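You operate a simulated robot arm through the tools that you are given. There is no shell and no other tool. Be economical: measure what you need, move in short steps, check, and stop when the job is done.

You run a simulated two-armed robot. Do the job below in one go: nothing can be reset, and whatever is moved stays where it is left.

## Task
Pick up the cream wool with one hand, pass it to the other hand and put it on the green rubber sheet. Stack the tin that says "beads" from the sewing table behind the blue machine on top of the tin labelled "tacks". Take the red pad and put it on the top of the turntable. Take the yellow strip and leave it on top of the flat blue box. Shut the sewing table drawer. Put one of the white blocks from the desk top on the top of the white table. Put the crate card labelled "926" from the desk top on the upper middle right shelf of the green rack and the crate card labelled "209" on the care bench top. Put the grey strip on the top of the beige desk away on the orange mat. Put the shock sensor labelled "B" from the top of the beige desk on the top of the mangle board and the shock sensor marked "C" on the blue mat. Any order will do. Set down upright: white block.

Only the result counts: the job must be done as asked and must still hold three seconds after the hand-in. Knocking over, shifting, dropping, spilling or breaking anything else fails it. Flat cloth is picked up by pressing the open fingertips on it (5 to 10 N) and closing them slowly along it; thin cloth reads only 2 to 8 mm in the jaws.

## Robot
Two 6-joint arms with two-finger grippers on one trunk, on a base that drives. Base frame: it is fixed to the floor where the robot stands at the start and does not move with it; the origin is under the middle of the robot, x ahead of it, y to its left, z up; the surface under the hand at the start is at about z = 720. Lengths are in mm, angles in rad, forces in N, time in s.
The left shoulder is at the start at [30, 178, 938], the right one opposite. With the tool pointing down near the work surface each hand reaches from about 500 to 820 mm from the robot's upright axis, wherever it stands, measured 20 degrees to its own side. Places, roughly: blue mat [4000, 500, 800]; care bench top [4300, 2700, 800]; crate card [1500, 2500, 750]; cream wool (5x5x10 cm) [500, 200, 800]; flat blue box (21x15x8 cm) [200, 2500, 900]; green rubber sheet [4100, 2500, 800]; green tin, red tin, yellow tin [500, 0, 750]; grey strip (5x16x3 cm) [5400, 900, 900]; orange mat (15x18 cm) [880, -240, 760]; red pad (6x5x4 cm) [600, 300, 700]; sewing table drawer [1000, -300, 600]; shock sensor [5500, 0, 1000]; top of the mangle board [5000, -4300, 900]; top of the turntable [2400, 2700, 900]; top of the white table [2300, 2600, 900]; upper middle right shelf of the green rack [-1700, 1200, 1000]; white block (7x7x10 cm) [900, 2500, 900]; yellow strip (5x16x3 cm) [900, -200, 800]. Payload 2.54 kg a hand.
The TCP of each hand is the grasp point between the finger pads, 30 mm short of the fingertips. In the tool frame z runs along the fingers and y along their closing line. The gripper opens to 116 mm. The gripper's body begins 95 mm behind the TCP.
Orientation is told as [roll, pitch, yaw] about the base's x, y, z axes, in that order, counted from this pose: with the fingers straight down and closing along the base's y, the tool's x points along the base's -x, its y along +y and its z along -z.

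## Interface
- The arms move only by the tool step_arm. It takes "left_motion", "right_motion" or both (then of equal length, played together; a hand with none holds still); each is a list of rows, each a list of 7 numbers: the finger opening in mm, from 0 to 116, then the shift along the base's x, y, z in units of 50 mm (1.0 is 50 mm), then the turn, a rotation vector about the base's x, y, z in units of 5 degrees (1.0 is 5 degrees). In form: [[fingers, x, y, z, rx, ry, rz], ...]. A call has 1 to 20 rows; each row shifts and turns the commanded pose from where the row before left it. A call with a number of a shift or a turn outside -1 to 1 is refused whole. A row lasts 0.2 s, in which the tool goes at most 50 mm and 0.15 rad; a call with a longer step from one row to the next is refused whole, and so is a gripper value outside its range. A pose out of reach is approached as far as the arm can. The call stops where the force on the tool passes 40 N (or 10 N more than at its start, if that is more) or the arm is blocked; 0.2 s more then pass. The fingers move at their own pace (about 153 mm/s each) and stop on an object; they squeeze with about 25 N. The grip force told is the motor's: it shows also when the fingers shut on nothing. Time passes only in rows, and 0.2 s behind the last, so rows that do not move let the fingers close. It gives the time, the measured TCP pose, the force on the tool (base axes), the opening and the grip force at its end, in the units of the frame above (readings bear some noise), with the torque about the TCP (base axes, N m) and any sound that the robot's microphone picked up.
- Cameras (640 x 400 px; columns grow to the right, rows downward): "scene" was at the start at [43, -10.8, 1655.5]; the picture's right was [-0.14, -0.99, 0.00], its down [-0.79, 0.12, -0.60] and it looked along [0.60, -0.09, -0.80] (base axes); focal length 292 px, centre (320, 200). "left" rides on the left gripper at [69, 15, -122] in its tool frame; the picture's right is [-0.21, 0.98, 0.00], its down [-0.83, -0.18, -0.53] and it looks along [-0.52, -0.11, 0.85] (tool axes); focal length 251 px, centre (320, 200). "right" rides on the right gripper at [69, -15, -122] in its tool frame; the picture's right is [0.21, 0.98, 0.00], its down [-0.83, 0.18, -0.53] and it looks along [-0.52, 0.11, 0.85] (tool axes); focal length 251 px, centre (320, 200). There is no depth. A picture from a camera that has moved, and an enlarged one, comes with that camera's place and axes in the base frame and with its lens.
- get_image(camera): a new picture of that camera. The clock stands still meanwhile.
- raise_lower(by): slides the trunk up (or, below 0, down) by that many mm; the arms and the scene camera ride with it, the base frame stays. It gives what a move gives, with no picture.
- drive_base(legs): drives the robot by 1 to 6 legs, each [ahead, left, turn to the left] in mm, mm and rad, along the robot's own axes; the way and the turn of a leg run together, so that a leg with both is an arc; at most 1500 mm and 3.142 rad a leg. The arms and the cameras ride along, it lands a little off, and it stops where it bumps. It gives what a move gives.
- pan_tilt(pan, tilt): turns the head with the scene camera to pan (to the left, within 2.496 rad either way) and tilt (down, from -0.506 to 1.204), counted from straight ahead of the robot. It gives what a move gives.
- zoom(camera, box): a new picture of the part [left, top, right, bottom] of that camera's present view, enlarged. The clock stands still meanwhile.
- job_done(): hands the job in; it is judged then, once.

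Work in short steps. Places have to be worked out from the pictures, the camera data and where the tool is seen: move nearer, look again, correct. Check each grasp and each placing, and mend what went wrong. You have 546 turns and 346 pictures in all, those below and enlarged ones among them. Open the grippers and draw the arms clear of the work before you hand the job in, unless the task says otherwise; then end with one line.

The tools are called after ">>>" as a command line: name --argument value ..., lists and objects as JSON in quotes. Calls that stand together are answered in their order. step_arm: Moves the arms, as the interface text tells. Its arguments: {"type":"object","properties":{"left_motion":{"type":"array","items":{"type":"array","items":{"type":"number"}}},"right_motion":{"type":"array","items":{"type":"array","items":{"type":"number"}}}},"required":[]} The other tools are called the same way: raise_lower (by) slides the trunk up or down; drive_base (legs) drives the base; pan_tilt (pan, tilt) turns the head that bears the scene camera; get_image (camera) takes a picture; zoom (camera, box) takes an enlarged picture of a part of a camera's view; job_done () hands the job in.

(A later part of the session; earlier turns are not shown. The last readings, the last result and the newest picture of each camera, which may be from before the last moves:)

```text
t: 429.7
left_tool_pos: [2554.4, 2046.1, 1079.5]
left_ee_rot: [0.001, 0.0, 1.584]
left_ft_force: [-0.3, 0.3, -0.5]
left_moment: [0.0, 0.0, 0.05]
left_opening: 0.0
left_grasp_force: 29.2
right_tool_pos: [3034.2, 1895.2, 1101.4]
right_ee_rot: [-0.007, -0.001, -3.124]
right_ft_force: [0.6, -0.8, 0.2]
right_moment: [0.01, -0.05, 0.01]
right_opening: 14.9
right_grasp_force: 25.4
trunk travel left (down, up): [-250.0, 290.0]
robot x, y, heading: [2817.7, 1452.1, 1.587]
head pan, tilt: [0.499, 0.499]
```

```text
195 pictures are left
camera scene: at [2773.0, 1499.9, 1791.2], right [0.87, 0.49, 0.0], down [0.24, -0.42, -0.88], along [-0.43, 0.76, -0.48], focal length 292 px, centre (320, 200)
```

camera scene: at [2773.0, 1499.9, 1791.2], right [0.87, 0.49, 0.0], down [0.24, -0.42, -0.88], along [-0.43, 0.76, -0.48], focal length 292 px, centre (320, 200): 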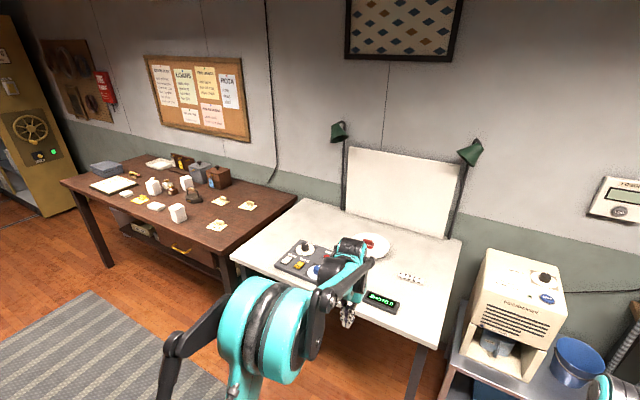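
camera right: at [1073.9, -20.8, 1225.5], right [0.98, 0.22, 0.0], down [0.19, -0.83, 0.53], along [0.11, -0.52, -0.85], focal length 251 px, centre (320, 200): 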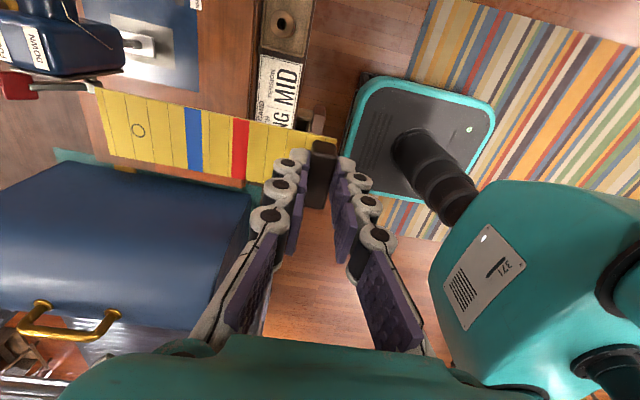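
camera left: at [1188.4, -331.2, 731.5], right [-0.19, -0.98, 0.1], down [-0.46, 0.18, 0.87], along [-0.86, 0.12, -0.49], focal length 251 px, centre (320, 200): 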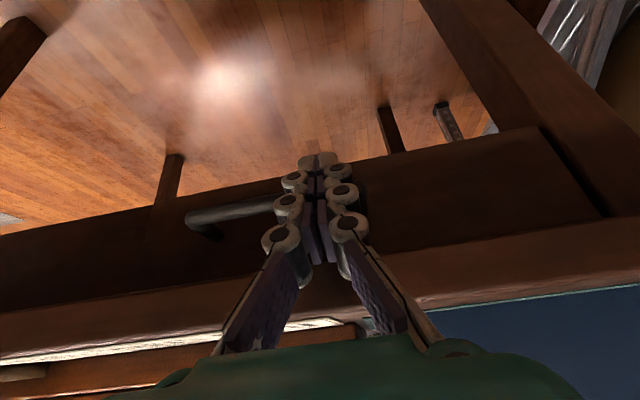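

>>> drive_base --legs '[[0, 1400, -0.017], [0, 1340, 0]]'

>>> pan_tilt --pan -0.3 --tilt 0.5

>>> get_image --camera "scene"

```text
t: 442.9
left_tool_pos: [-158.7, 2041.6, 1078.0]
left_ee_rot: [-0.001, 0.0, 1.559]
left_ft_force: [0.0, 0.2, -0.2]
left_moment: [0.0, 0.01, -0.02]
left_opening: 0.0
left_grasp_force: 28.8
right_tool_pos: [316.1, 1880.4, 1102.5]
right_ee_rot: [-0.006, 0.002, 3.134]
right_ft_force: [0.5, 0.1, 0.4]
right_moment: [-0.01, -0.02, 0.0]
right_opening: 14.7
right_grasp_force: 24.8
trunk travel left (down, up): [-250.0, 290.0]
robot x, y, heading: [89.8, 1442.7, 1.565]
head pan, tilt: [0.499, 0.499]
```

```text
t: 444.0
left_tool_pos: [-158.1, 2043.1, 1078.2]
left_ee_rot: [0.0, -0.001, 1.558]
left_ft_force: [0.2, 0.5, 0.2]
left_moment: [-0.04, 0.02, -0.02]
left_opening: 0.0
left_grasp_force: 28.8
right_tool_pos: [316.9, 1880.6, 1102.5]
right_ee_rot: [-0.005, -0.001, 3.135]
right_ft_force: [0.9, 0.0, -0.1]
right_moment: [0.0, 0.03, 0.01]
right_opening: 14.6
right_grasp_force: 24.7
trunk travel left (down, up): [-250.0, 290.0]
robot x, y, heading: [89.4, 1441.8, 1.563]
head pan, tilt: [-0.3, 0.499]
```

```text
194 pictures are left
camera scene: at [116.7, 1498.1, 1791.2], right [0.95, -0.3, 0.0], down [-0.14, -0.46, -0.88], along [0.26, 0.84, -0.48], focal length 292 px, centre (320, 200)
```

scene: 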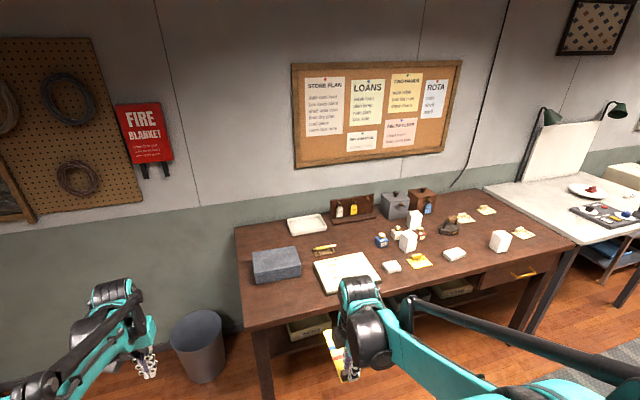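

Flat blue box top centre near (248,2610). I rotate the right hand back 90° so the strip lies along the box's long side, and drive up.

>>> step_arm --right_motion '[[0, 0, 0, 0, 0, 0, -1], [0, 0, 0, 0, 0, 0, -1], [0, 0, 0, 0, 0, 0, -1], [0, 0, 0, 0, 0, 0, -1], [0, 0, 0, 0, 0, 0, -1], [0, 0, 0, 0, 0, 0, -1], [0, 0, 0, 0, 0, 0, -1], [0, 0, 0, 0, 0, 0, -1], [0, 0, 0, 0, 0, 0, -1], [0, 0, 0, 0, 0, 0, -1], [0, 0, 0, 0, 0, 0, -1], [0, 0, 0, 0, 0, 0, -1], [0, 0, 0, 0, 0, 0, -1], [0, 0, 0, 0, 0, 0, -1], [0, 0, 0, 0, 0, 0, -1], [0, 0, 0, 0, 0, 0, -1], [0, 0, 0, 0, 0, 0, -1], [0, 0, 0, 0, 0, 0, -1]]'

>>> drive_base --legs '[[490, 85, 0.008]]'

>>> pan_tilt --pan -0.2 --tilt 0.8

>>> get_image --camera "scene"

>>> get_image --camera "right"

```text
t: 447.8
left_tool_pos: [-158.2, 2042.8, 1078.8]
left_ee_rot: [0.001, 0.001, 1.559]
left_ft_force: [0.4, -0.3, 0.8]
left_moment: [0.01, 0.02, 0.03]
left_opening: 0.1
left_grasp_force: 28.9
right_tool_pos: [315.8, 1880.4, 1102.2]
right_ee_rot: [-0.006, 0.0, 1.564]
right_ft_force: [-0.4, 0.3, -0.1]
right_moment: [-0.03, 0.01, 0.02]
right_opening: 15.0
right_grasp_force: 24.8
trunk travel left (down, up): [-250.0, 290.0]
robot x, y, heading: [93.3, 1439.6, 1.566]
head pan, tilt: [-0.3, 0.499]
```

```text
t: 450.8
left_tool_pos: [-248.3, 2530.5, 1078.6]
left_ee_rot: [0.0, 0.001, 1.565]
left_ft_force: [0.3, 0.1, -0.6]
left_moment: [-0.04, 0.02, -0.06]
left_opening: 0.0
left_grasp_force: 28.2
right_tool_pos: [228.8, 2370.9, 1101.6]
right_ee_rot: [-0.007, -0.001, 1.573]
right_ft_force: [-0.3, 0.1, -0.3]
right_moment: [0.0, 0.02, 0.02]
right_opening: 15.0
right_grasp_force: 25.0
trunk travel left (down, up): [-250.0, 290.0]
robot x, y, heading: [0.2, 1930.6, 1.575]
head pan, tilt: [-0.3, 0.499]
```

```text
t: 451.6
left_tool_pos: [-248.0, 2528.1, 1078.5]
left_ee_rot: [0.002, 0.0, 1.565]
left_ft_force: [-1.5, -0.5, -0.3]
left_moment: [0.0, 0.01, 0.06]
left_opening: 0.3
left_grasp_force: 28.8
right_tool_pos: [228.2, 2372.3, 1102.4]
right_ee_rot: [-0.006, 0.001, 1.572]
right_ft_force: [0.8, 0.9, -0.3]
right_moment: [0.02, 0.0, 0.01]
right_opening: 14.8
right_grasp_force: 25.0
trunk travel left (down, up): [-250.0, 290.0]
robot x, y, heading: [5.2, 1929.4, 1.577]
head pan, tilt: [-0.201, 0.799]
```

```text
193 pictures are left
camera scene: at [20.6, 1979.2, 1765.3], right [0.98, -0.2, 0.0], down [-0.14, -0.7, -0.7], along [0.14, 0.68, -0.72], focal length 292 px, centre (320, 200)
```

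scene: 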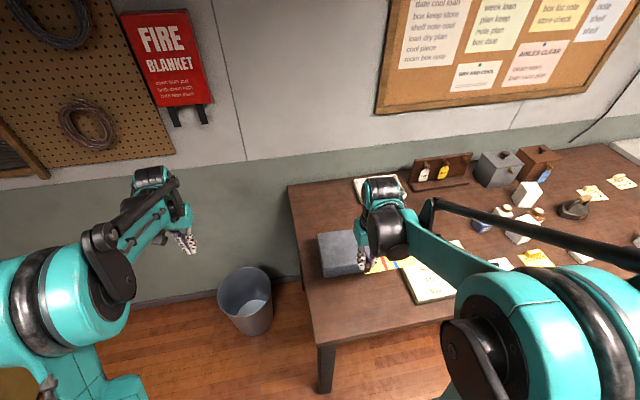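

```text
192 pictures are left
camera right: at [242.6, 2300.9, 1225.7], right [-0.98, -0.22, 0.0], down [-0.19, 0.83, 0.53], along [-0.11, 0.52, -0.85], focal length 251 px, centre (320, 200)
```

right: 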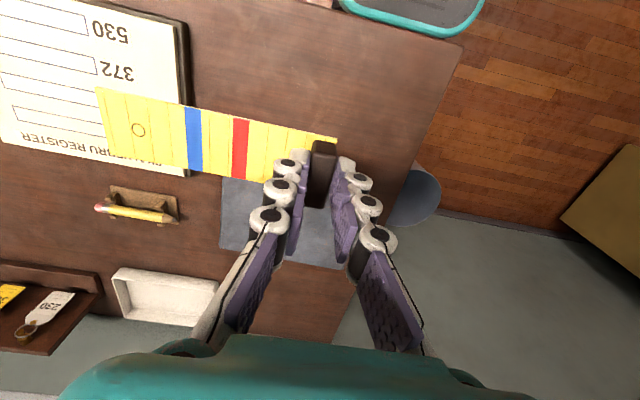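

Box centre ≈ (248,2583). Moving the strip over it (handle to (181,2583)) at z≈1000.

>>> step_arm --right_motion '[[0, -0.1, 0.4, 0, 0, 0, 0], [0, -0.16, 0.7, 0, 0, 0, 0], [0, -0.16, 0.7, -0.1, 0, 0, 0], [0, -0.16, 0.7, -0.3, 0, 0, 0], [0, -0.16, 0.7, -0.4, 0, 0, 0], [0, -0.16, 0.7, -0.5, 0, 0, 0], [0, -0.04, 0.3, -0.5, 0, 0, 0], [0, 0, 0, 0, 0, 0, 0]]'

>>> get_image --camera "right"

>>> zoom --camera "scene" --box '[280, 160, 500, 310]'

```text
t: 453.4
left_tool_pos: [-248.4, 2528.4, 1078.2]
left_ee_rot: [0.0, -0.001, 1.565]
left_ft_force: [0.2, -0.5, -1.1]
left_moment: [0.01, -0.01, 0.02]
left_opening: 0.0
left_grasp_force: 28.8
right_tool_pos: [181.1, 2580.7, 1012.4]
right_ee_rot: [-0.004, 0.001, 1.574]
right_ft_force: [0.0, -0.8, -0.3]
right_moment: [-0.02, 0.01, 0.0]
right_opening: 14.8
right_grasp_force: 24.9
trunk travel left (down, up): [-250.0, 290.0]
robot x, y, heading: [5.7, 1928.7, 1.569]
head pan, tilt: [-0.201, 0.799]
```

```text
191 pictures are left
camera right: at [195.2, 2511.2, 1136.4], right [-0.98, -0.22, -0.01], down [-0.19, 0.83, 0.53], along [-0.11, 0.52, -0.85], focal length 251 px, centre (320, 200)
```

right: 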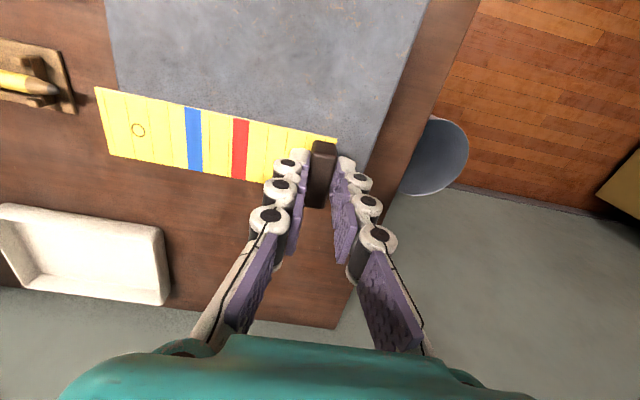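

```text
2.67 times, centred on (390, 235) of scene
camera zoom: at [20.4, 1979.0, 1765.3], right [0.98, -0.2, 0.0], down [-0.14, -0.7, -0.7], along [0.14, 0.68, -0.72], focal length 778 px, centre (133, 107)
```

zoom: 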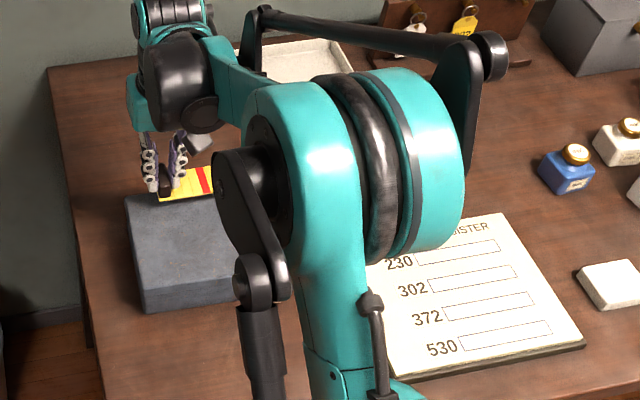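

The box top seems higher (z≈926) and nearer: centre ≈ (238,2506). I shift back 75 mm and look again.

>>> step_arm --right_motion '[[0, -0.1, -0.4, 0.1, 0, 0, 0], [0, -0.1, -0.6, 0, 0, 0, 0], [0, 0, -0.5, 0, 0, 0, 0], [0, 0, 0, 0, 0, 0, 0]]'

>>> get_image --camera "right"

>>> zoom --camera "scene" --box '[280, 160, 500, 310]'

```text
t: 454.4
left_tool_pos: [-247.4, 2529.7, 1078.8]
left_ee_rot: [-0.001, 0.0, 1.565]
left_ft_force: [0.1, -0.3, -0.4]
left_moment: [0.0, -0.01, 0.02]
left_opening: 0.0
left_grasp_force: 28.5
right_tool_pos: [170.2, 2506.6, 1017.8]
right_ee_rot: [-0.005, 0.0, 1.572]
right_ft_force: [-0.2, 0.6, -0.9]
right_moment: [0.03, -0.01, 0.0]
right_opening: 14.9
right_grasp_force: 24.8
trunk travel left (down, up): [-250.0, 290.0]
robot x, y, heading: [3.2, 1926.6, 1.571]
head pan, tilt: [-0.201, 0.799]
```

```text
189 pictures are left
camera right: at [185.3, 2436.9, 1141.1], right [-0.98, -0.22, 0.0], down [-0.19, 0.83, 0.53], along [-0.11, 0.52, -0.85], focal length 251 px, centre (320, 200)
```

right: 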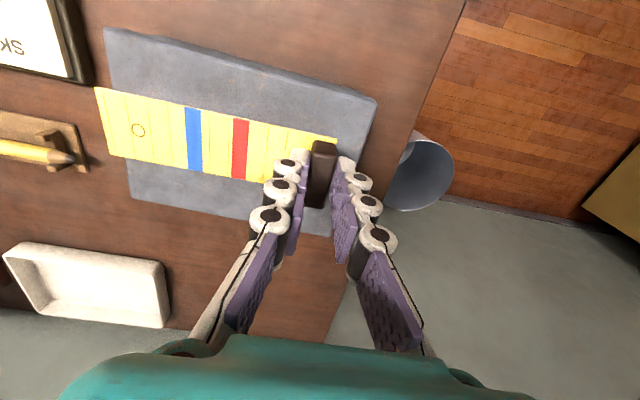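

```text
2.67 times, centred on (390, 235) of scene
camera zoom: at [20.5, 1980.4, 1765.2], right [0.98, -0.2, 0.0], down [-0.14, -0.7, -0.7], along [0.14, 0.68, -0.72], focal length 778 px, centre (133, 107)
```

zoom: 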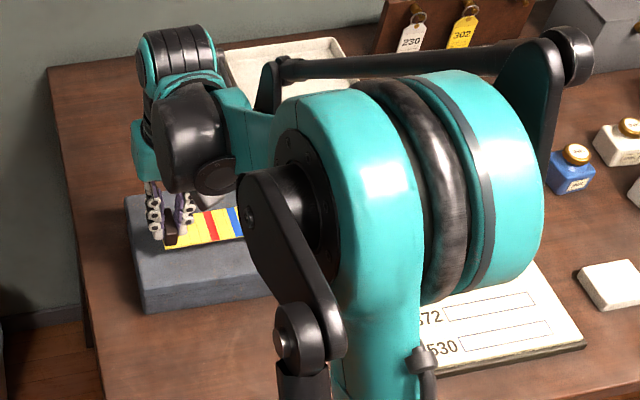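

Box top z≈928, centre (239,2531). Shift +25 in y and lower.

>>> step_arm --right_motion '[[0, 0.04, 0.5, 0, 0, 0, 0], [0, 0, 0, -0.4, 0, 0, 0], [0, 0, 0, -0.3, 0, 0, 0], [0, 0, 0, -0.1, 0, 0, 0], [0, 0, 0, -0.04, 0, 0, 0], [0, 0, 0, 0, 0, 0, 0]]'

>>> step_arm --right_motion '[[0, 0, 0, -0.03, 0, 0, 0], [0, 0, 0, -0.03, 0, 0, 0], [0, 0, 0, 0, 0, 0, 0]]'

>>> get_image --camera "right"

```text
t: 455.8
left_tool_pos: [-248.2, 2529.6, 1077.5]
left_ee_rot: [-0.001, -0.001, 1.568]
left_ft_force: [0.4, 0.3, -0.7]
left_moment: [0.04, 0.01, -0.01]
left_opening: 0.0
left_grasp_force: 28.7
right_tool_pos: [172.8, 2531.3, 974.9]
right_ee_rot: [-0.005, 0.0, 1.574]
right_ft_force: [0.1, 0.2, -0.4]
right_moment: [-0.04, 0.0, -0.01]
right_opening: 15.0
right_grasp_force: 25.2
trunk travel left (down, up): [-250.0, 290.0]
robot x, y, heading: [7.2, 1930.9, 1.572]
head pan, tilt: [-0.201, 0.799]
```

```text
t: 456.6
left_tool_pos: [-247.1, 2529.3, 1078.3]
left_ee_rot: [0.0, -0.001, 1.564]
left_ft_force: [0.3, 0.1, -1.3]
left_moment: [-0.02, 0.01, 0.01]
left_opening: 0.0
left_grasp_force: 28.9
right_tool_pos: [172.2, 2531.1, 973.0]
right_ee_rot: [-0.005, -0.001, 1.573]
right_ft_force: [1.4, 3.6, 17.1]
right_moment: [0.2, -0.05, 0.01]
right_opening: 15.0
right_grasp_force: 24.9
trunk travel left (down, up): [-250.0, 290.0]
robot x, y, heading: [3.2, 1927.6, 1.571]
head pan, tilt: [-0.201, 0.799]
```

```text
187 pictures are left
camera right: at [187.5, 2460.7, 1096.5], right [-0.98, -0.22, -0.01], down [-0.19, 0.82, 0.53], along [-0.11, 0.52, -0.85], focal length 251 px, centre (320, 200)
```

right: 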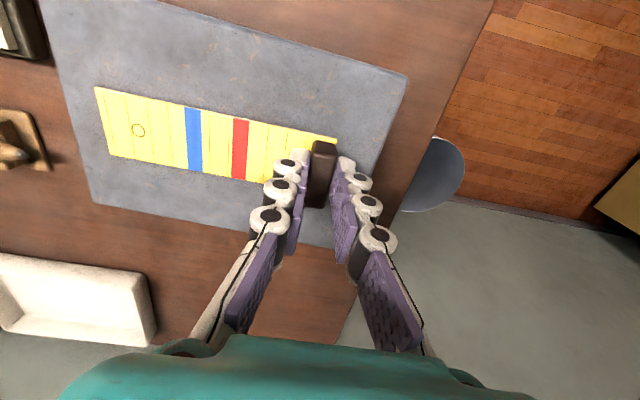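

Contact (17 N), strip centred on the box. Releasing and rising.

>>> step_arm --right_motion '[[0, 0, 0, 0.02, 0, 0, 0], [18, 0, 0, 0, 0, 0, 0], [26, 0, 0, 0, 0, 0, 0], [40, 0, 0, 0, 0, 0, 0], [40, 0, 0, 0.1, 0, 0, 0], [40, 0, 0, 0.5, 0, 0, 0], [40, 0, 0, 0.8, 0, 0, 0], [40, 0, 0, 0.8, 0, 0, 0], [40, 0, 0, 0.8, 0, 0, 0], [40, 0, -0.6, 0, 0, 0, 0], [40, 0.4, -0.8, 0, 0, 0, 0], [40, 0.4, -0.8, 0, 0, 0, 0]]'

>>> get_image --camera "right"

>>> pan_tilt --pan -0.6 --tilt 0.7

>>> get_image --camera "scene"

```text
t: 459.2
left_tool_pos: [-247.7, 2527.4, 1079.4]
left_ee_rot: [0.0, -0.001, 1.566]
left_ft_force: [0.7, -0.4, 0.5]
left_moment: [0.04, 0.08, -0.01]
left_opening: 0.0
left_grasp_force: 29.1
right_tool_pos: [212.5, 2418.1, 1123.9]
right_ee_rot: [-0.006, -0.001, 1.573]
right_ft_force: [-0.3, -0.2, -0.5]
right_moment: [0.04, -0.04, 0.0]
right_opening: 40.1
right_grasp_force: 0.2
trunk travel left (down, up): [-250.0, 290.0]
robot x, y, heading: [6.2, 1930.6, 1.573]
head pan, tilt: [-0.201, 0.799]
```

```text
186 pictures are left
camera right: at [226.7, 2348.9, 1247.5], right [-0.98, -0.22, 0.0], down [-0.19, 0.82, 0.53], along [-0.11, 0.52, -0.85], focal length 251 px, centre (320, 200)
```

right: 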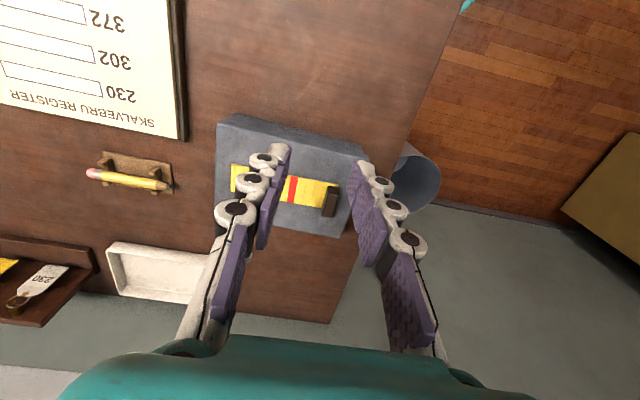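

```text
t: 460.0
left_tool_pos: [-247.8, 2529.2, 1078.8]
left_ee_rot: [0.0, -0.002, 1.566]
left_ft_force: [0.0, -0.4, -0.9]
left_moment: [0.02, 0.0, -0.02]
left_opening: 0.0
left_grasp_force: 28.7
right_tool_pos: [210.5, 2420.4, 1124.0]
right_ee_rot: [-0.006, 0.0, 1.572]
right_ft_force: [-0.7, 0.0, 0.4]
right_moment: [0.01, -0.02, 0.01]
right_opening: 39.8
right_grasp_force: 0.1
trunk travel left (down, up): [-250.0, 290.0]
robot x, y, heading: [6.8, 1930.1, 1.578]
head pan, tilt: [-0.6, 0.7]
```

```text
185 pictures are left
camera scene: at [52.5, 1970.3, 1773.5], right [0.83, -0.56, 0.0], down [-0.36, -0.53, -0.76], along [0.43, 0.63, -0.64], focal length 292 px, centre (320, 200)
```

scene: 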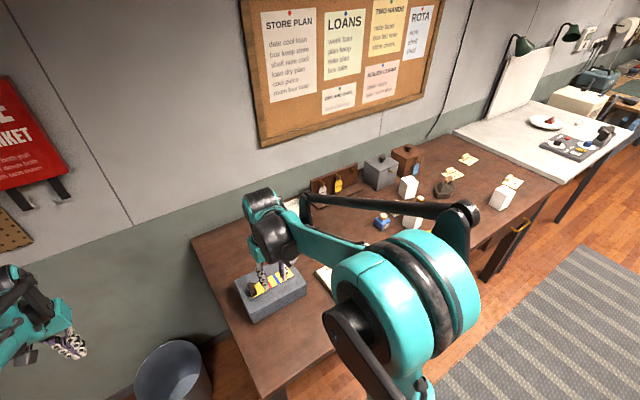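

Yellow strip lies on the blue box. Backing off and moving right along the desk to inspect blocks and crate cards.

>>> drive_base --legs '[[-300, 0, 0], [0, -1150, 0]]'

>>> pan_tilt --pan 0.0 --tilt 0.55

>>> get_image --camera "scene"

>>> zoom --camera "scene" --box '[220, 160, 460, 310]'

```text
t: 467.5
left_tool_pos: [901.9, 2230.9, 1080.1]
left_ee_rot: [0.0, 0.001, 1.564]
left_ft_force: [-0.3, -0.2, 0.3]
left_moment: [0.0, 0.02, -0.03]
left_opening: 0.0
left_grasp_force: 28.4
right_tool_pos: [1362.2, 2119.0, 1122.9]
right_ee_rot: [-0.005, 0.0, 1.572]
right_ft_force: [-0.4, -0.5, 0.1]
right_moment: [0.03, 0.0, -0.01]
right_opening: 40.0
right_grasp_force: 0.0
trunk travel left (down, up): [-250.0, 290.0]
robot x, y, heading: [1155.2, 1629.9, 1.572]
head pan, tilt: [-0.6, 0.7]
```

```text
t: 468.5
left_tool_pos: [902.6, 2229.1, 1078.4]
left_ee_rot: [0.001, 0.0, 1.562]
left_ft_force: [0.0, 0.5, 1.1]
left_moment: [-0.01, 0.02, -0.01]
left_opening: 0.1
left_grasp_force: 28.5
right_tool_pos: [1361.0, 2119.7, 1123.0]
right_ee_rot: [-0.006, -0.002, 1.57]
right_ft_force: [-0.3, 0.3, 0.4]
right_moment: [-0.04, 0.0, 0.02]
right_opening: 40.0
right_grasp_force: 0.0
trunk travel left (down, up): [-250.0, 290.0]
robot x, y, heading: [1155.7, 1629.1, 1.575]
head pan, tilt: [0.0, 0.55]
```

```text
184 pictures are left
camera scene: at [1153.9, 1689.4, 1786.6], right [1.0, 0.0, 0.0], down [0.0, -0.52, -0.85], along [0.0, 0.85, -0.52], focal length 292 px, centre (320, 200)
```

scene: 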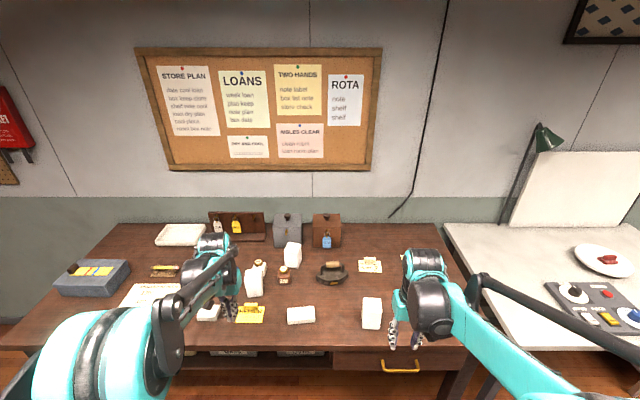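

```text
2.67 times, centred on (340, 235) of scene
camera zoom: at [1153.9, 1689.4, 1786.6], right [1.0, 0.0, 0.0], down [0.0, -0.52, -0.85], along [0.0, 0.85, -0.52], focal length 778 px, centre (267, 107)
```

zoom: 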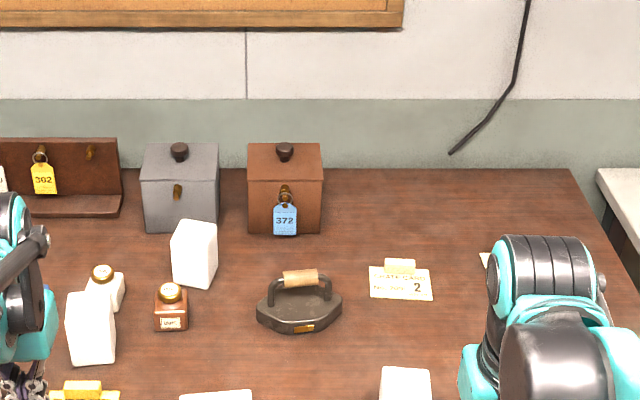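

I see a crate card near (1377,2648); others are hidden by the right arm. Zooming on it and shifting right.

>>> zoom --camera "scene" --box '[345, 245, 395, 280]'

>>> drive_base --legs '[[0, -320, 0]]'

>>> get_image --camera "scene"

```text
11.43 times, centred on (370, 262) of scene
camera zoom: at [1153.9, 1689.4, 1786.6], right [1.0, 0.0, 0.0], down [0.0, -0.52, -0.85], along [0.0, 0.85, -0.52], focal length 3332 px, centre (-251, -514)
```

zoom: 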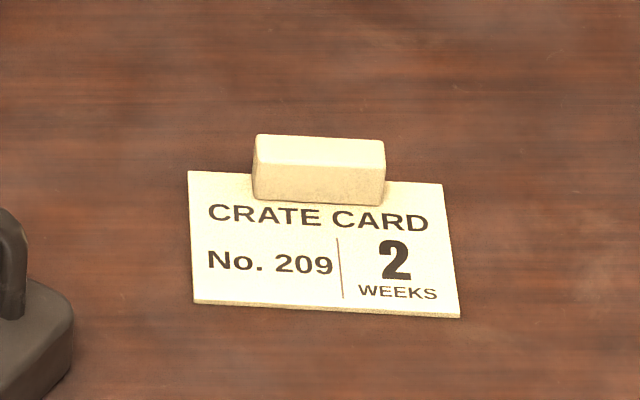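

```text
t: 470.7
left_tool_pos: [1224.5, 2230.1, 1077.7]
left_ee_rot: [0.001, 0.0, 1.568]
left_ft_force: [-0.5, 0.1, 0.3]
left_moment: [0.01, 0.02, 0.0]
left_opening: 0.0
left_grasp_force: 29.0
right_tool_pos: [1683.1, 2121.8, 1123.1]
right_ee_rot: [-0.004, -0.001, 1.572]
right_ft_force: [0.0, -0.2, 0.1]
right_moment: [0.01, 0.03, 0.0]
right_opening: 40.3
right_grasp_force: 0.0
trunk travel left (down, up): [-250.0, 290.0]
robot x, y, heading: [1474.0, 1631.2, 1.573]
head pan, tilt: [0.0, 0.55]
```

```text
181 pictures are left
camera scene: at [1476.5, 1689.9, 1786.6], right [1.0, 0.0, 0.0], down [0.0, -0.52, -0.85], along [0.0, 0.85, -0.52], focal length 292 px, centre (320, 200)
```

scene: 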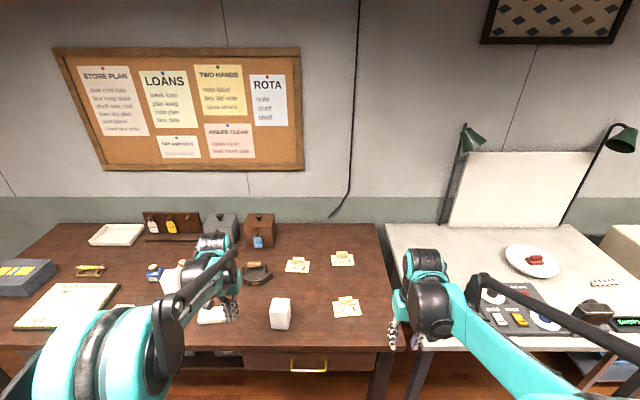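

>>> zoom --camera "scene" --box '[320, 245, 370, 280]'

>>> zoom --camera "scene" --box '[320, 290, 376, 325]'

>>> zoom --camera "scene" --box '[220, 240, 380, 340]'

```text
11.43 times, centred on (345, 262) of scene
camera zoom: at [1476.5, 1689.9, 1786.6], right [1.0, 0.0, 0.0], down [0.0, -0.52, -0.85], along [0.0, 0.85, -0.52], focal length 3332 px, centre (34, -514)
```

zoom: 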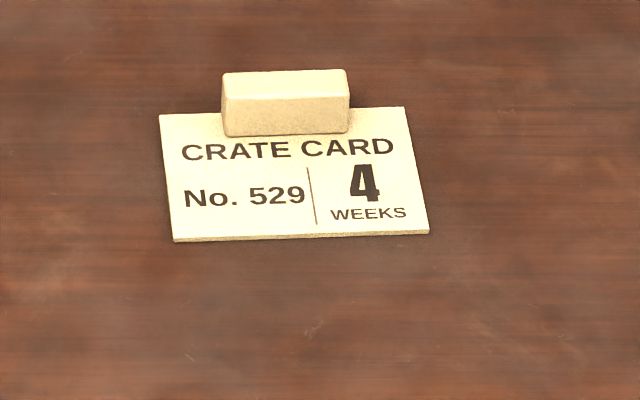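

```text
11.43 times, centred on (348, 308) of scene
camera zoom: at [1476.5, 1689.9, 1786.6], right [1.0, 0.0, 0.0], down [0.0, -0.52, -0.85], along [0.0, 0.85, -0.52], focal length 3332 px, centre (0, -1029)
```

zoom: 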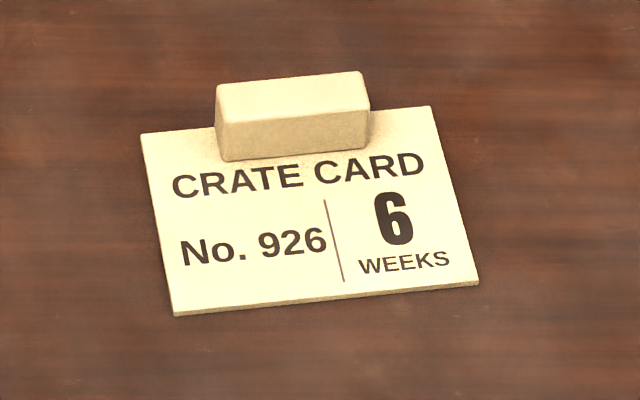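

```text
4.00 times, centred on (300, 290) of scene
camera zoom: at [1476.5, 1689.9, 1786.6], right [1.0, 0.0, 0.0], down [0.0, -0.52, -0.85], along [0.0, 0.85, -0.52], focal length 1166 px, centre (400, -160)
```

zoom: 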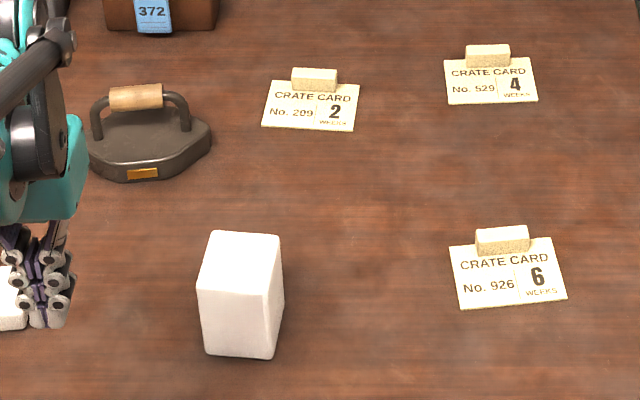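

Cards: 209 at ≈(1380,2660), 926 at ≈(1574,2441); a free-standing white block at ≈(1336,2380). First the block with the left hand: drive up and open the hand.

>>> drive_base --legs '[[160, -40, 0]]'

>>> step_arm --left_motion '[[116, 0.5, -0.3, 0, 0, 0, 0], [116, 0.5, 0, 0, 0, 0, 0], [116, 0.3, 0, 0, 0, 0, 0], [116, 0, 0, 0, 0, 0, 0]]'

>>> get_image --camera "left"

```text
t: 472.1
left_tool_pos: [1264.1, 2390.4, 1078.5]
left_ee_rot: [0.001, 0.0, 1.567]
left_ft_force: [0.3, 0.7, 0.5]
left_moment: [-0.03, 0.0, -0.02]
left_opening: 0.0
left_grasp_force: 28.6
right_tool_pos: [1722.6, 2281.4, 1123.0]
right_ee_rot: [-0.004, 0.002, 1.57]
right_ft_force: [0.6, 0.0, -0.3]
right_moment: [-0.06, 0.04, -0.02]
right_opening: 40.0
right_grasp_force: 0.1
trunk travel left (down, up): [-250.0, 290.0]
robot x, y, heading: [1516.0, 1791.4, 1.573]
head pan, tilt: [0.0, 0.55]
```

```text
t: 473.1
left_tool_pos: [1326.9, 2375.0, 1077.9]
left_ee_rot: [-0.001, 0.001, 1.566]
left_ft_force: [-0.2, 0.0, 0.4]
left_moment: [0.01, -0.02, 0.0]
left_opening: 115.9
left_grasp_force: 0.0
right_tool_pos: [1722.4, 2281.1, 1122.4]
right_ee_rot: [-0.005, 0.001, 1.571]
right_ft_force: [-0.4, -0.3, -0.9]
right_moment: [-0.02, -0.04, 0.0]
right_opening: 39.7
right_grasp_force: 0.0
trunk travel left (down, up): [-250.0, 290.0]
robot x, y, heading: [1515.0, 1789.2, 1.574]
head pan, tilt: [0.0, 0.55]
```

```text
177 pictures are left
camera left: at [1312.2, 2306.3, 1201.0], right [-0.98, 0.22, 0.0], down [0.19, 0.82, 0.53], along [0.12, 0.52, -0.85], focal length 251 px, centre (320, 200)
```

left: 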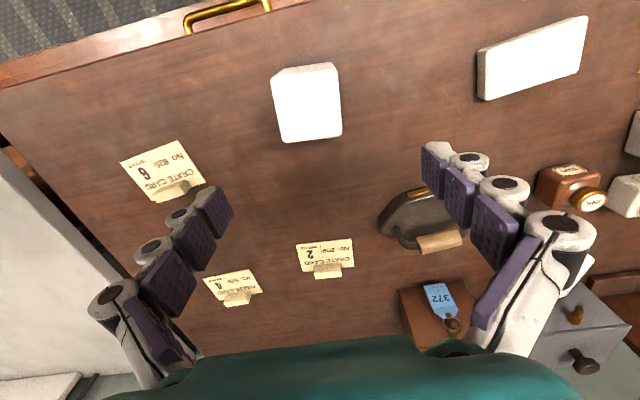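

>>> zoom --camera "left" --box '[240, 40, 380, 160]'

```text
3.33 times, centred on (310, 100) of left
camera zoom: at [1312.2, 2306.3, 1201.0], right [-0.98, 0.22, 0.0], down [0.19, 0.82, 0.53], along [0.12, 0.52, -0.85], focal length 838 px, centre (353, 533)
```

zoom: 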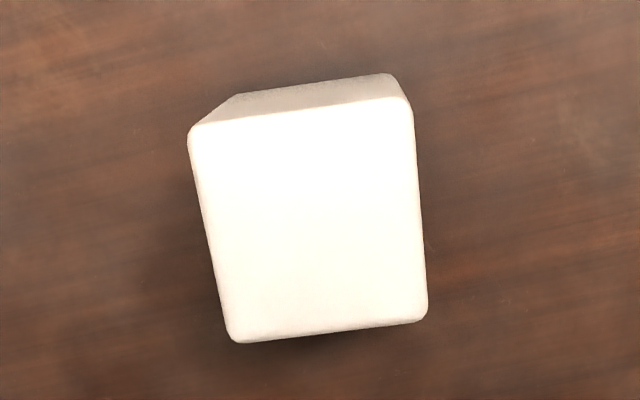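

Block top centre ≈ (1334,2356), nearly square to the hand. Descending around it and gripping.

>>> step_arm --left_motion '[[116, 0.14, -0.38, -0.3, 0, 0, 0], [116, 0, 0, -0.6, 0, 0, 0], [116, 0, 0, -0.7, 0, 0, 0], [116, 0, 0, -0.7, 0, 0, 0], [116, 0, 0, -0.7, 0, 0, 0], [116, 0, 0, -0.46, 0, 0, 0], [90, 0, 0, 0, 0, 0, 0], [75, 0, 0, 0, 0, 0, 0], [60, 0, 0, 0, 0, 0, 0], [20, 0, 0, 0, 0, 0, 0], [20, 0, 0, 0, 0, 0, 0]]'

>>> get_image --camera "left"

```text
t: 475.5
left_tool_pos: [1334.6, 2356.4, 906.4]
left_ee_rot: [-0.001, 0.0, 1.566]
left_ft_force: [-0.2, -0.4, 1.4]
left_moment: [0.0, -0.04, -0.03]
left_opening: 62.4
left_grasp_force: 25.4
right_tool_pos: [1721.7, 2280.9, 1122.0]
right_ee_rot: [-0.005, 0.001, 1.571]
right_ft_force: [0.6, 0.4, -0.1]
right_moment: [0.0, -0.01, 0.03]
right_opening: 40.3
right_grasp_force: 0.1
trunk travel left (down, up): [-250.0, 290.0]
robot x, y, heading: [1516.3, 1786.9, 1.572]
head pan, tilt: [0.0, 0.55]
```

```text
175 pictures are left
camera left: at [1319.0, 2287.1, 1028.4], right [-0.98, 0.22, 0.0], down [0.19, 0.82, 0.53], along [0.12, 0.52, -0.85], focal length 251 px, centre (320, 200)
```

left: 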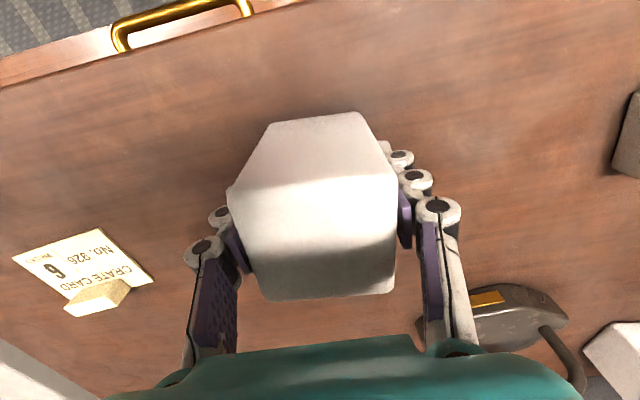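

Gripped (62 mm). Lifting gently.

>>> step_arm --left_motion '[[0, 0, 0, 0.1, 0, 0, 0], [0, 0, 0, 0.2, 0, 0, 0], [0, 0, 0, 0.4, 0, 0, 0], [0, 0, 0, 0.5, 0, 0, 0], [0, 0, 0, 0.6, 0, 0, 0], [0, 0, 0, 0.6, 0, 0, 0], [0, 0, 0, 0.6, 0, 0, 0], [0, 0, 0, 0.6, 0, 0, 0], [0, 0, 0, 0.4, 0, 0, 0], [0, 0, 0, 0.2, 0, 0, 0]]'

>>> get_image --camera "left"

```text
t: 477.7
left_tool_pos: [1335.4, 2355.0, 1115.4]
left_ee_rot: [0.001, -0.001, 1.566]
left_ft_force: [-0.1, 0.5, -1.2]
left_moment: [-0.04, 0.0, -0.03]
left_opening: 62.0
left_grasp_force: 24.9
right_tool_pos: [1721.5, 2279.6, 1123.0]
right_ee_rot: [-0.007, 0.0, 1.569]
right_ft_force: [-0.3, -0.3, -0.1]
right_moment: [0.03, 0.0, 0.03]
right_opening: 40.0
right_grasp_force: 0.1
trunk travel left (down, up): [-250.0, 290.0]
robot x, y, heading: [1519.1, 1793.3, 1.572]
head pan, tilt: [0.0, 0.55]
```

```text
174 pictures are left
camera left: at [1319.1, 2286.7, 1237.7], right [-0.98, 0.22, 0.0], down [0.19, 0.82, 0.53], along [0.12, 0.52, -0.85], focal length 251 px, centre (320, 200)
```

left: 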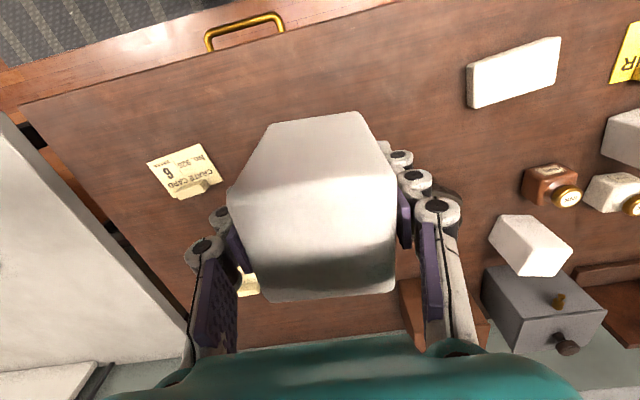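

Block held. Next card 209 with the right hand: drive to (1330,1958), yaw the right hand +90°.

>>> drive_base --legs '[[0, 185, 0], [160, 0, 0]]'

>>> step_arm --right_motion '[[50, -0.15, 0.16, 0, 0, 0, 1], [50, -0.15, 0.16, 0, 0, 0, 1], [50, -0.15, 0.16, 0, 0, 0, 1], [50, -0.15, 0.16, 0, 0, 0, 1], [50, -0.15, 0.16, 0, 0, 0, 1], [50, -0.15, 0.16, 0, 0, 0, 1], [50, -0.15, 0.16, 0, 0, 0, 1], [50, -0.15, 0.16, 0, 0, 0, 1], [50, -0.15, 0.16, 0, 0, 0, 1], [50, -0.15, 0.16, -0.1, 0, 0, 1], [50, -0.15, 0.16, -0.1, 0, 0, 1], [50, -0.15, 0.16, -0.1, 0, 0, 1], [50, -0.15, 0.16, -0.1, 0, 0, 1], [50, -0.15, 0.16, -0.1, 0, 0, 1], [50, -0.15, 0.16, -0.2, 0, 0, 1], [50, -0.15, 0.16, -0.2, 0, 0, 1], [50, -0.15, 0.16, -0.2, 0, 0, 1], [50, -0.15, 0.16, -0.2, 0, 0, 1]]'

>>> get_image --camera "right"

>>> get_image --camera "scene"

```text
t: 480.3
left_tool_pos: [1150.6, 2516.3, 1114.0]
left_ee_rot: [0.0, 0.0, 1.564]
left_ft_force: [0.4, 1.1, -1.0]
left_moment: [-0.01, 0.02, -0.02]
left_opening: 61.6
left_grasp_force: 25.0
right_tool_pos: [1538.3, 2440.8, 1121.5]
right_ee_rot: [-0.006, 0.003, 1.571]
right_ft_force: [0.4, 0.1, -0.7]
right_moment: [-0.06, 0.01, -0.04]
right_opening: 39.9
right_grasp_force: 0.0
trunk travel left (down, up): [-250.0, 290.0]
robot x, y, heading: [1331.8, 1954.6, 1.566]
head pan, tilt: [0.0, 0.55]
```

```text
t: 484.1
left_tool_pos: [1150.7, 2515.7, 1113.7]
left_ee_rot: [-0.002, -0.001, 1.563]
left_ft_force: [0.0, -0.7, -0.9]
left_moment: [-0.01, 0.03, 0.01]
left_opening: 61.5
left_grasp_force: 25.3
right_tool_pos: [1403.1, 2584.3, 1059.3]
right_ee_rot: [-0.005, 0.0, -3.14]
right_ft_force: [0.1, -0.2, -0.7]
right_moment: [0.0, -0.01, -0.03]
right_opening: 49.9
right_grasp_force: 0.0
trunk travel left (down, up): [-250.0, 290.0]
robot x, y, heading: [1333.4, 1953.6, 1.57]
head pan, tilt: [0.0, 0.55]
```

```text
173 pictures are left
camera right: at [1472.7, 2598.5, 1181.5], right [0.22, -0.98, 0.0], down [-0.83, -0.18, 0.53], along [-0.52, -0.11, -0.85], focal length 251 px, centre (320, 200)
```

right: 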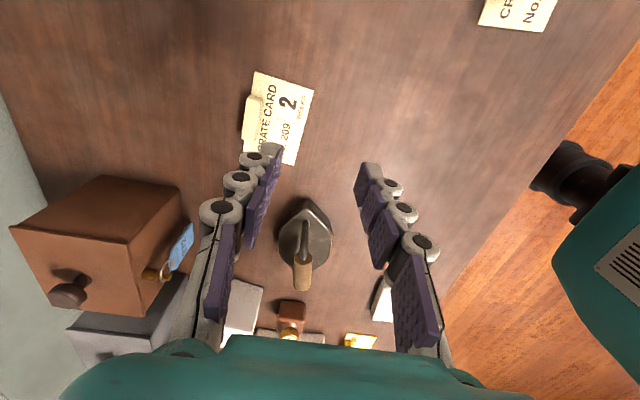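

```text
172 pictures are left
camera scene: at [1330.4, 2010.7, 1786.6], right [1.0, 0.0, 0.0], down [0.0, -0.52, -0.85], along [0.0, 0.85, -0.52], focal length 292 px, centre (320, 200)
```

scene: 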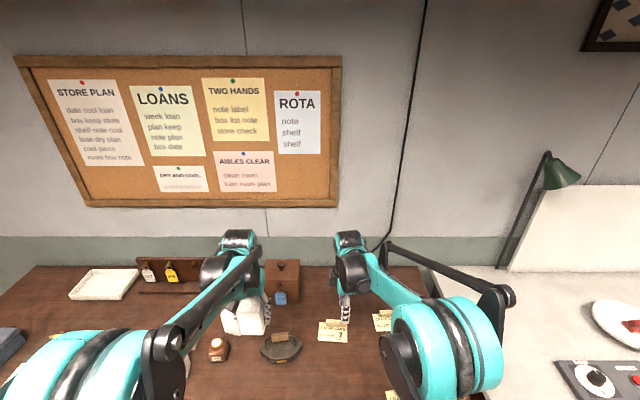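

Card 209 handle ≈ (1380,2658). Moving above it and down to z≈940.

>>> step_arm --right_motion '[[50, -0.15, 0.5, -0.3, 0, 0, 0], [50, -0.15, 0.5, -0.5, 0, 0, 0], [50, -0.15, 0.48, -0.6, 0, 0, 0], [50, 0, 0, -0.6, 0, 0, 0], [50, 0, 0, -0.4, 0, 0, 0], [50, 0, 0, 0, 0, 0, 0]]'

>>> get_image --camera "right"

```text
t: 485.5
left_tool_pos: [1151.5, 2516.3, 1114.7]
left_ee_rot: [0.0, 0.0, 1.564]
left_ft_force: [-0.5, -0.4, 0.0]
left_moment: [0.0, 0.03, 0.01]
left_opening: 61.0
left_grasp_force: 25.5
right_tool_pos: [1381.8, 2658.6, 938.3]
right_ee_rot: [-0.005, -0.001, 3.143]
right_ft_force: [-0.3, 0.0, 0.2]
right_moment: [-0.02, -0.02, 0.0]
right_opening: 49.9
right_grasp_force: 0.0
trunk travel left (down, up): [-250.0, 290.0]
robot x, y, heading: [1336.0, 1949.4, 1.567]
head pan, tilt: [0.0, 0.55]
```

```text
171 pictures are left
camera right: at [1450.9, 2671.7, 1062.0], right [0.21, -0.98, -0.01], down [-0.83, -0.18, 0.53], along [-0.52, -0.11, -0.85], focal length 251 px, centre (320, 200)
```

right: 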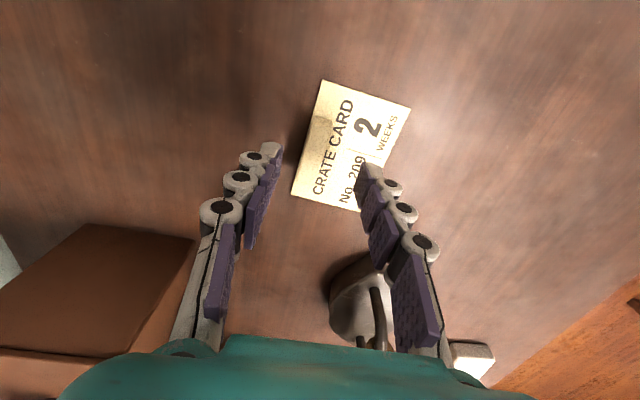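

>>> zoom --camera "right" --box '[270, 70, 430, 220]'

>>> get_image --camera "left"

```text
2.67 times, centred on (350, 145) of right
camera zoom: at [1450.9, 2671.7, 1062.0], right [0.21, -0.98, -0.01], down [-0.83, -0.18, 0.53], along [-0.52, -0.11, -0.85], focal length 670 px, centre (240, 347)
```

zoom: 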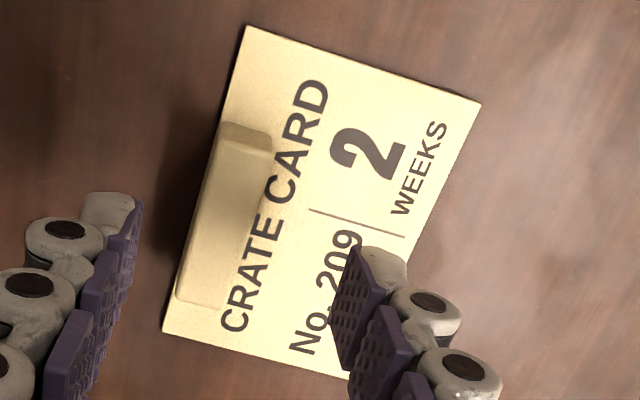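

```text
169 pictures are left
camera left: at [1135.2, 2447.0, 1237.6], right [-0.98, 0.22, 0.0], down [0.19, 0.82, 0.53], along [0.12, 0.52, -0.85], focal length 251 px, centre (320, 200)
```

left: 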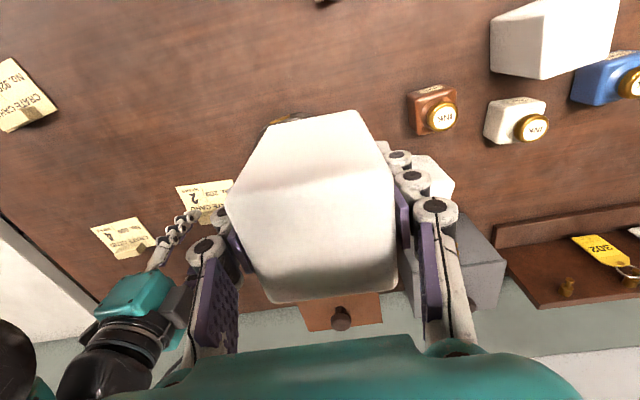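

Handle centred. Slight yaw -4°, descending 44 and closing.

>>> step_arm --right_motion '[[44, 0, 0.06, -0.3, 0, 0, -0.8], [44, 0, 0, -0.4, 0, 0, 0], [44, 0, 0, -0.16, 0, 0, 0], [30, 0, 0, 0, 0, 0, 0], [18, 0, 0, 0, 0, 0, 0], [0, 0, 0, 0, 0, 0, 0], [0, 0, 0, 0, 0, 0, 0]]'

>>> get_image --camera "right"

```text
t: 487.1
left_tool_pos: [1150.9, 2516.3, 1114.3]
left_ee_rot: [0.0, 0.0, 1.564]
left_ft_force: [0.3, -0.3, 0.9]
left_moment: [0.02, -0.04, 0.01]
left_opening: 60.9
left_grasp_force: 24.8
right_tool_pos: [1381.6, 2661.5, 895.3]
right_ee_rot: [-0.003, 0.002, 3.072]
right_ft_force: [0.4, 0.2, 0.2]
right_moment: [0.0, -0.02, 0.0]
right_opening: 14.7
right_grasp_force: 25.2
trunk travel left (down, up): [-250.0, 290.0]
robot x, y, heading: [1329.4, 1948.1, 1.573]
head pan, tilt: [0.0, 0.55]
```

```text
168 pictures are left
camera right: at [1451.4, 2670.0, 1018.7], right [0.15, -0.99, 0.0], down [-0.84, -0.13, 0.53], along [-0.53, -0.07, -0.85], focal length 251 px, centre (320, 200)
```

right: 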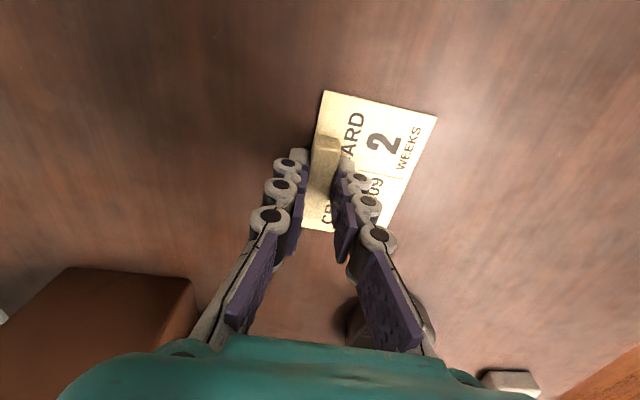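

Gripped (14.7 mm). Lifting gently and retracting.

>>> step_arm --right_motion '[[0, 0, 0, 0.06, 0, 0, 0], [0, 0, 0, 0.1, 0, 0, 0], [0, 0, 0, 0.2, 0, 0, 0], [0, 0, 0, 0.4, 0, 0, 0], [0, 0, 0, 0.6, 0, 0, 0], [0, 0, 0, 0.7, 0, 0, 0], [0, 0, 0, 0.7, 0, 0, 0], [0, 0, 0, 0.7, 0, 0, 0], [0, 0.2, -0.2, 0.6, 0, 0, 0], [0, 0.4, -0.4, 0.4, 0, 0, 0], [0, 0.5, -0.6, 0.1, 0, 0, 0], [0, 0.5, -0.6, 0, 0, 0, 0], [0, 0.4, -0.6, 0, 0, 0, 0], [0, 0.3, -0.6, 0, 0, 0, 0], [0, 0.1, -0.3, 0, 0, 0, 0]]'

>>> get_image --camera "right"

```text
t: 490.3
left_tool_pos: [1151.1, 2514.6, 1115.3]
left_ee_rot: [0.0, 0.0, 1.565]
left_ft_force: [0.2, -0.5, -0.9]
left_moment: [-0.01, 0.0, 0.02]
left_opening: 60.6
left_grasp_force: 24.9
right_tool_pos: [1501.6, 2497.2, 1123.7]
right_ee_rot: [-0.005, 0.0, 3.072]
right_ft_force: [0.2, -0.3, -0.2]
right_moment: [0.03, 0.0, 0.0]
right_opening: 14.8
right_grasp_force: 24.7
trunk travel left (down, up): [-250.0, 290.0]
robot x, y, heading: [1330.7, 1945.5, 1.57]
head pan, tilt: [0.0, 0.55]
```

```text
167 pictures are left
camera right: at [1571.5, 2505.1, 1246.9], right [0.15, -0.99, 0.0], down [-0.84, -0.13, 0.53], along [-0.53, -0.07, -0.85], focal length 251 px, centre (320, 200)
```

right: 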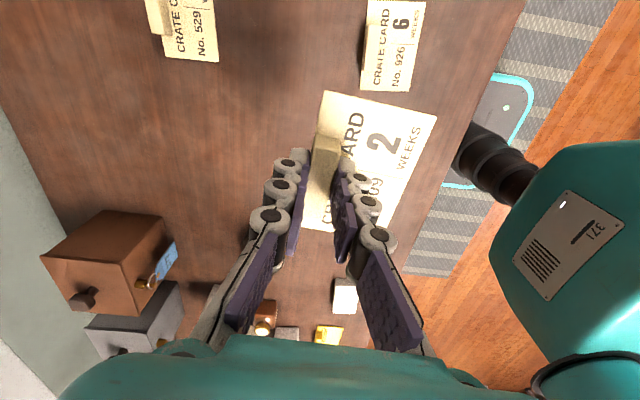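

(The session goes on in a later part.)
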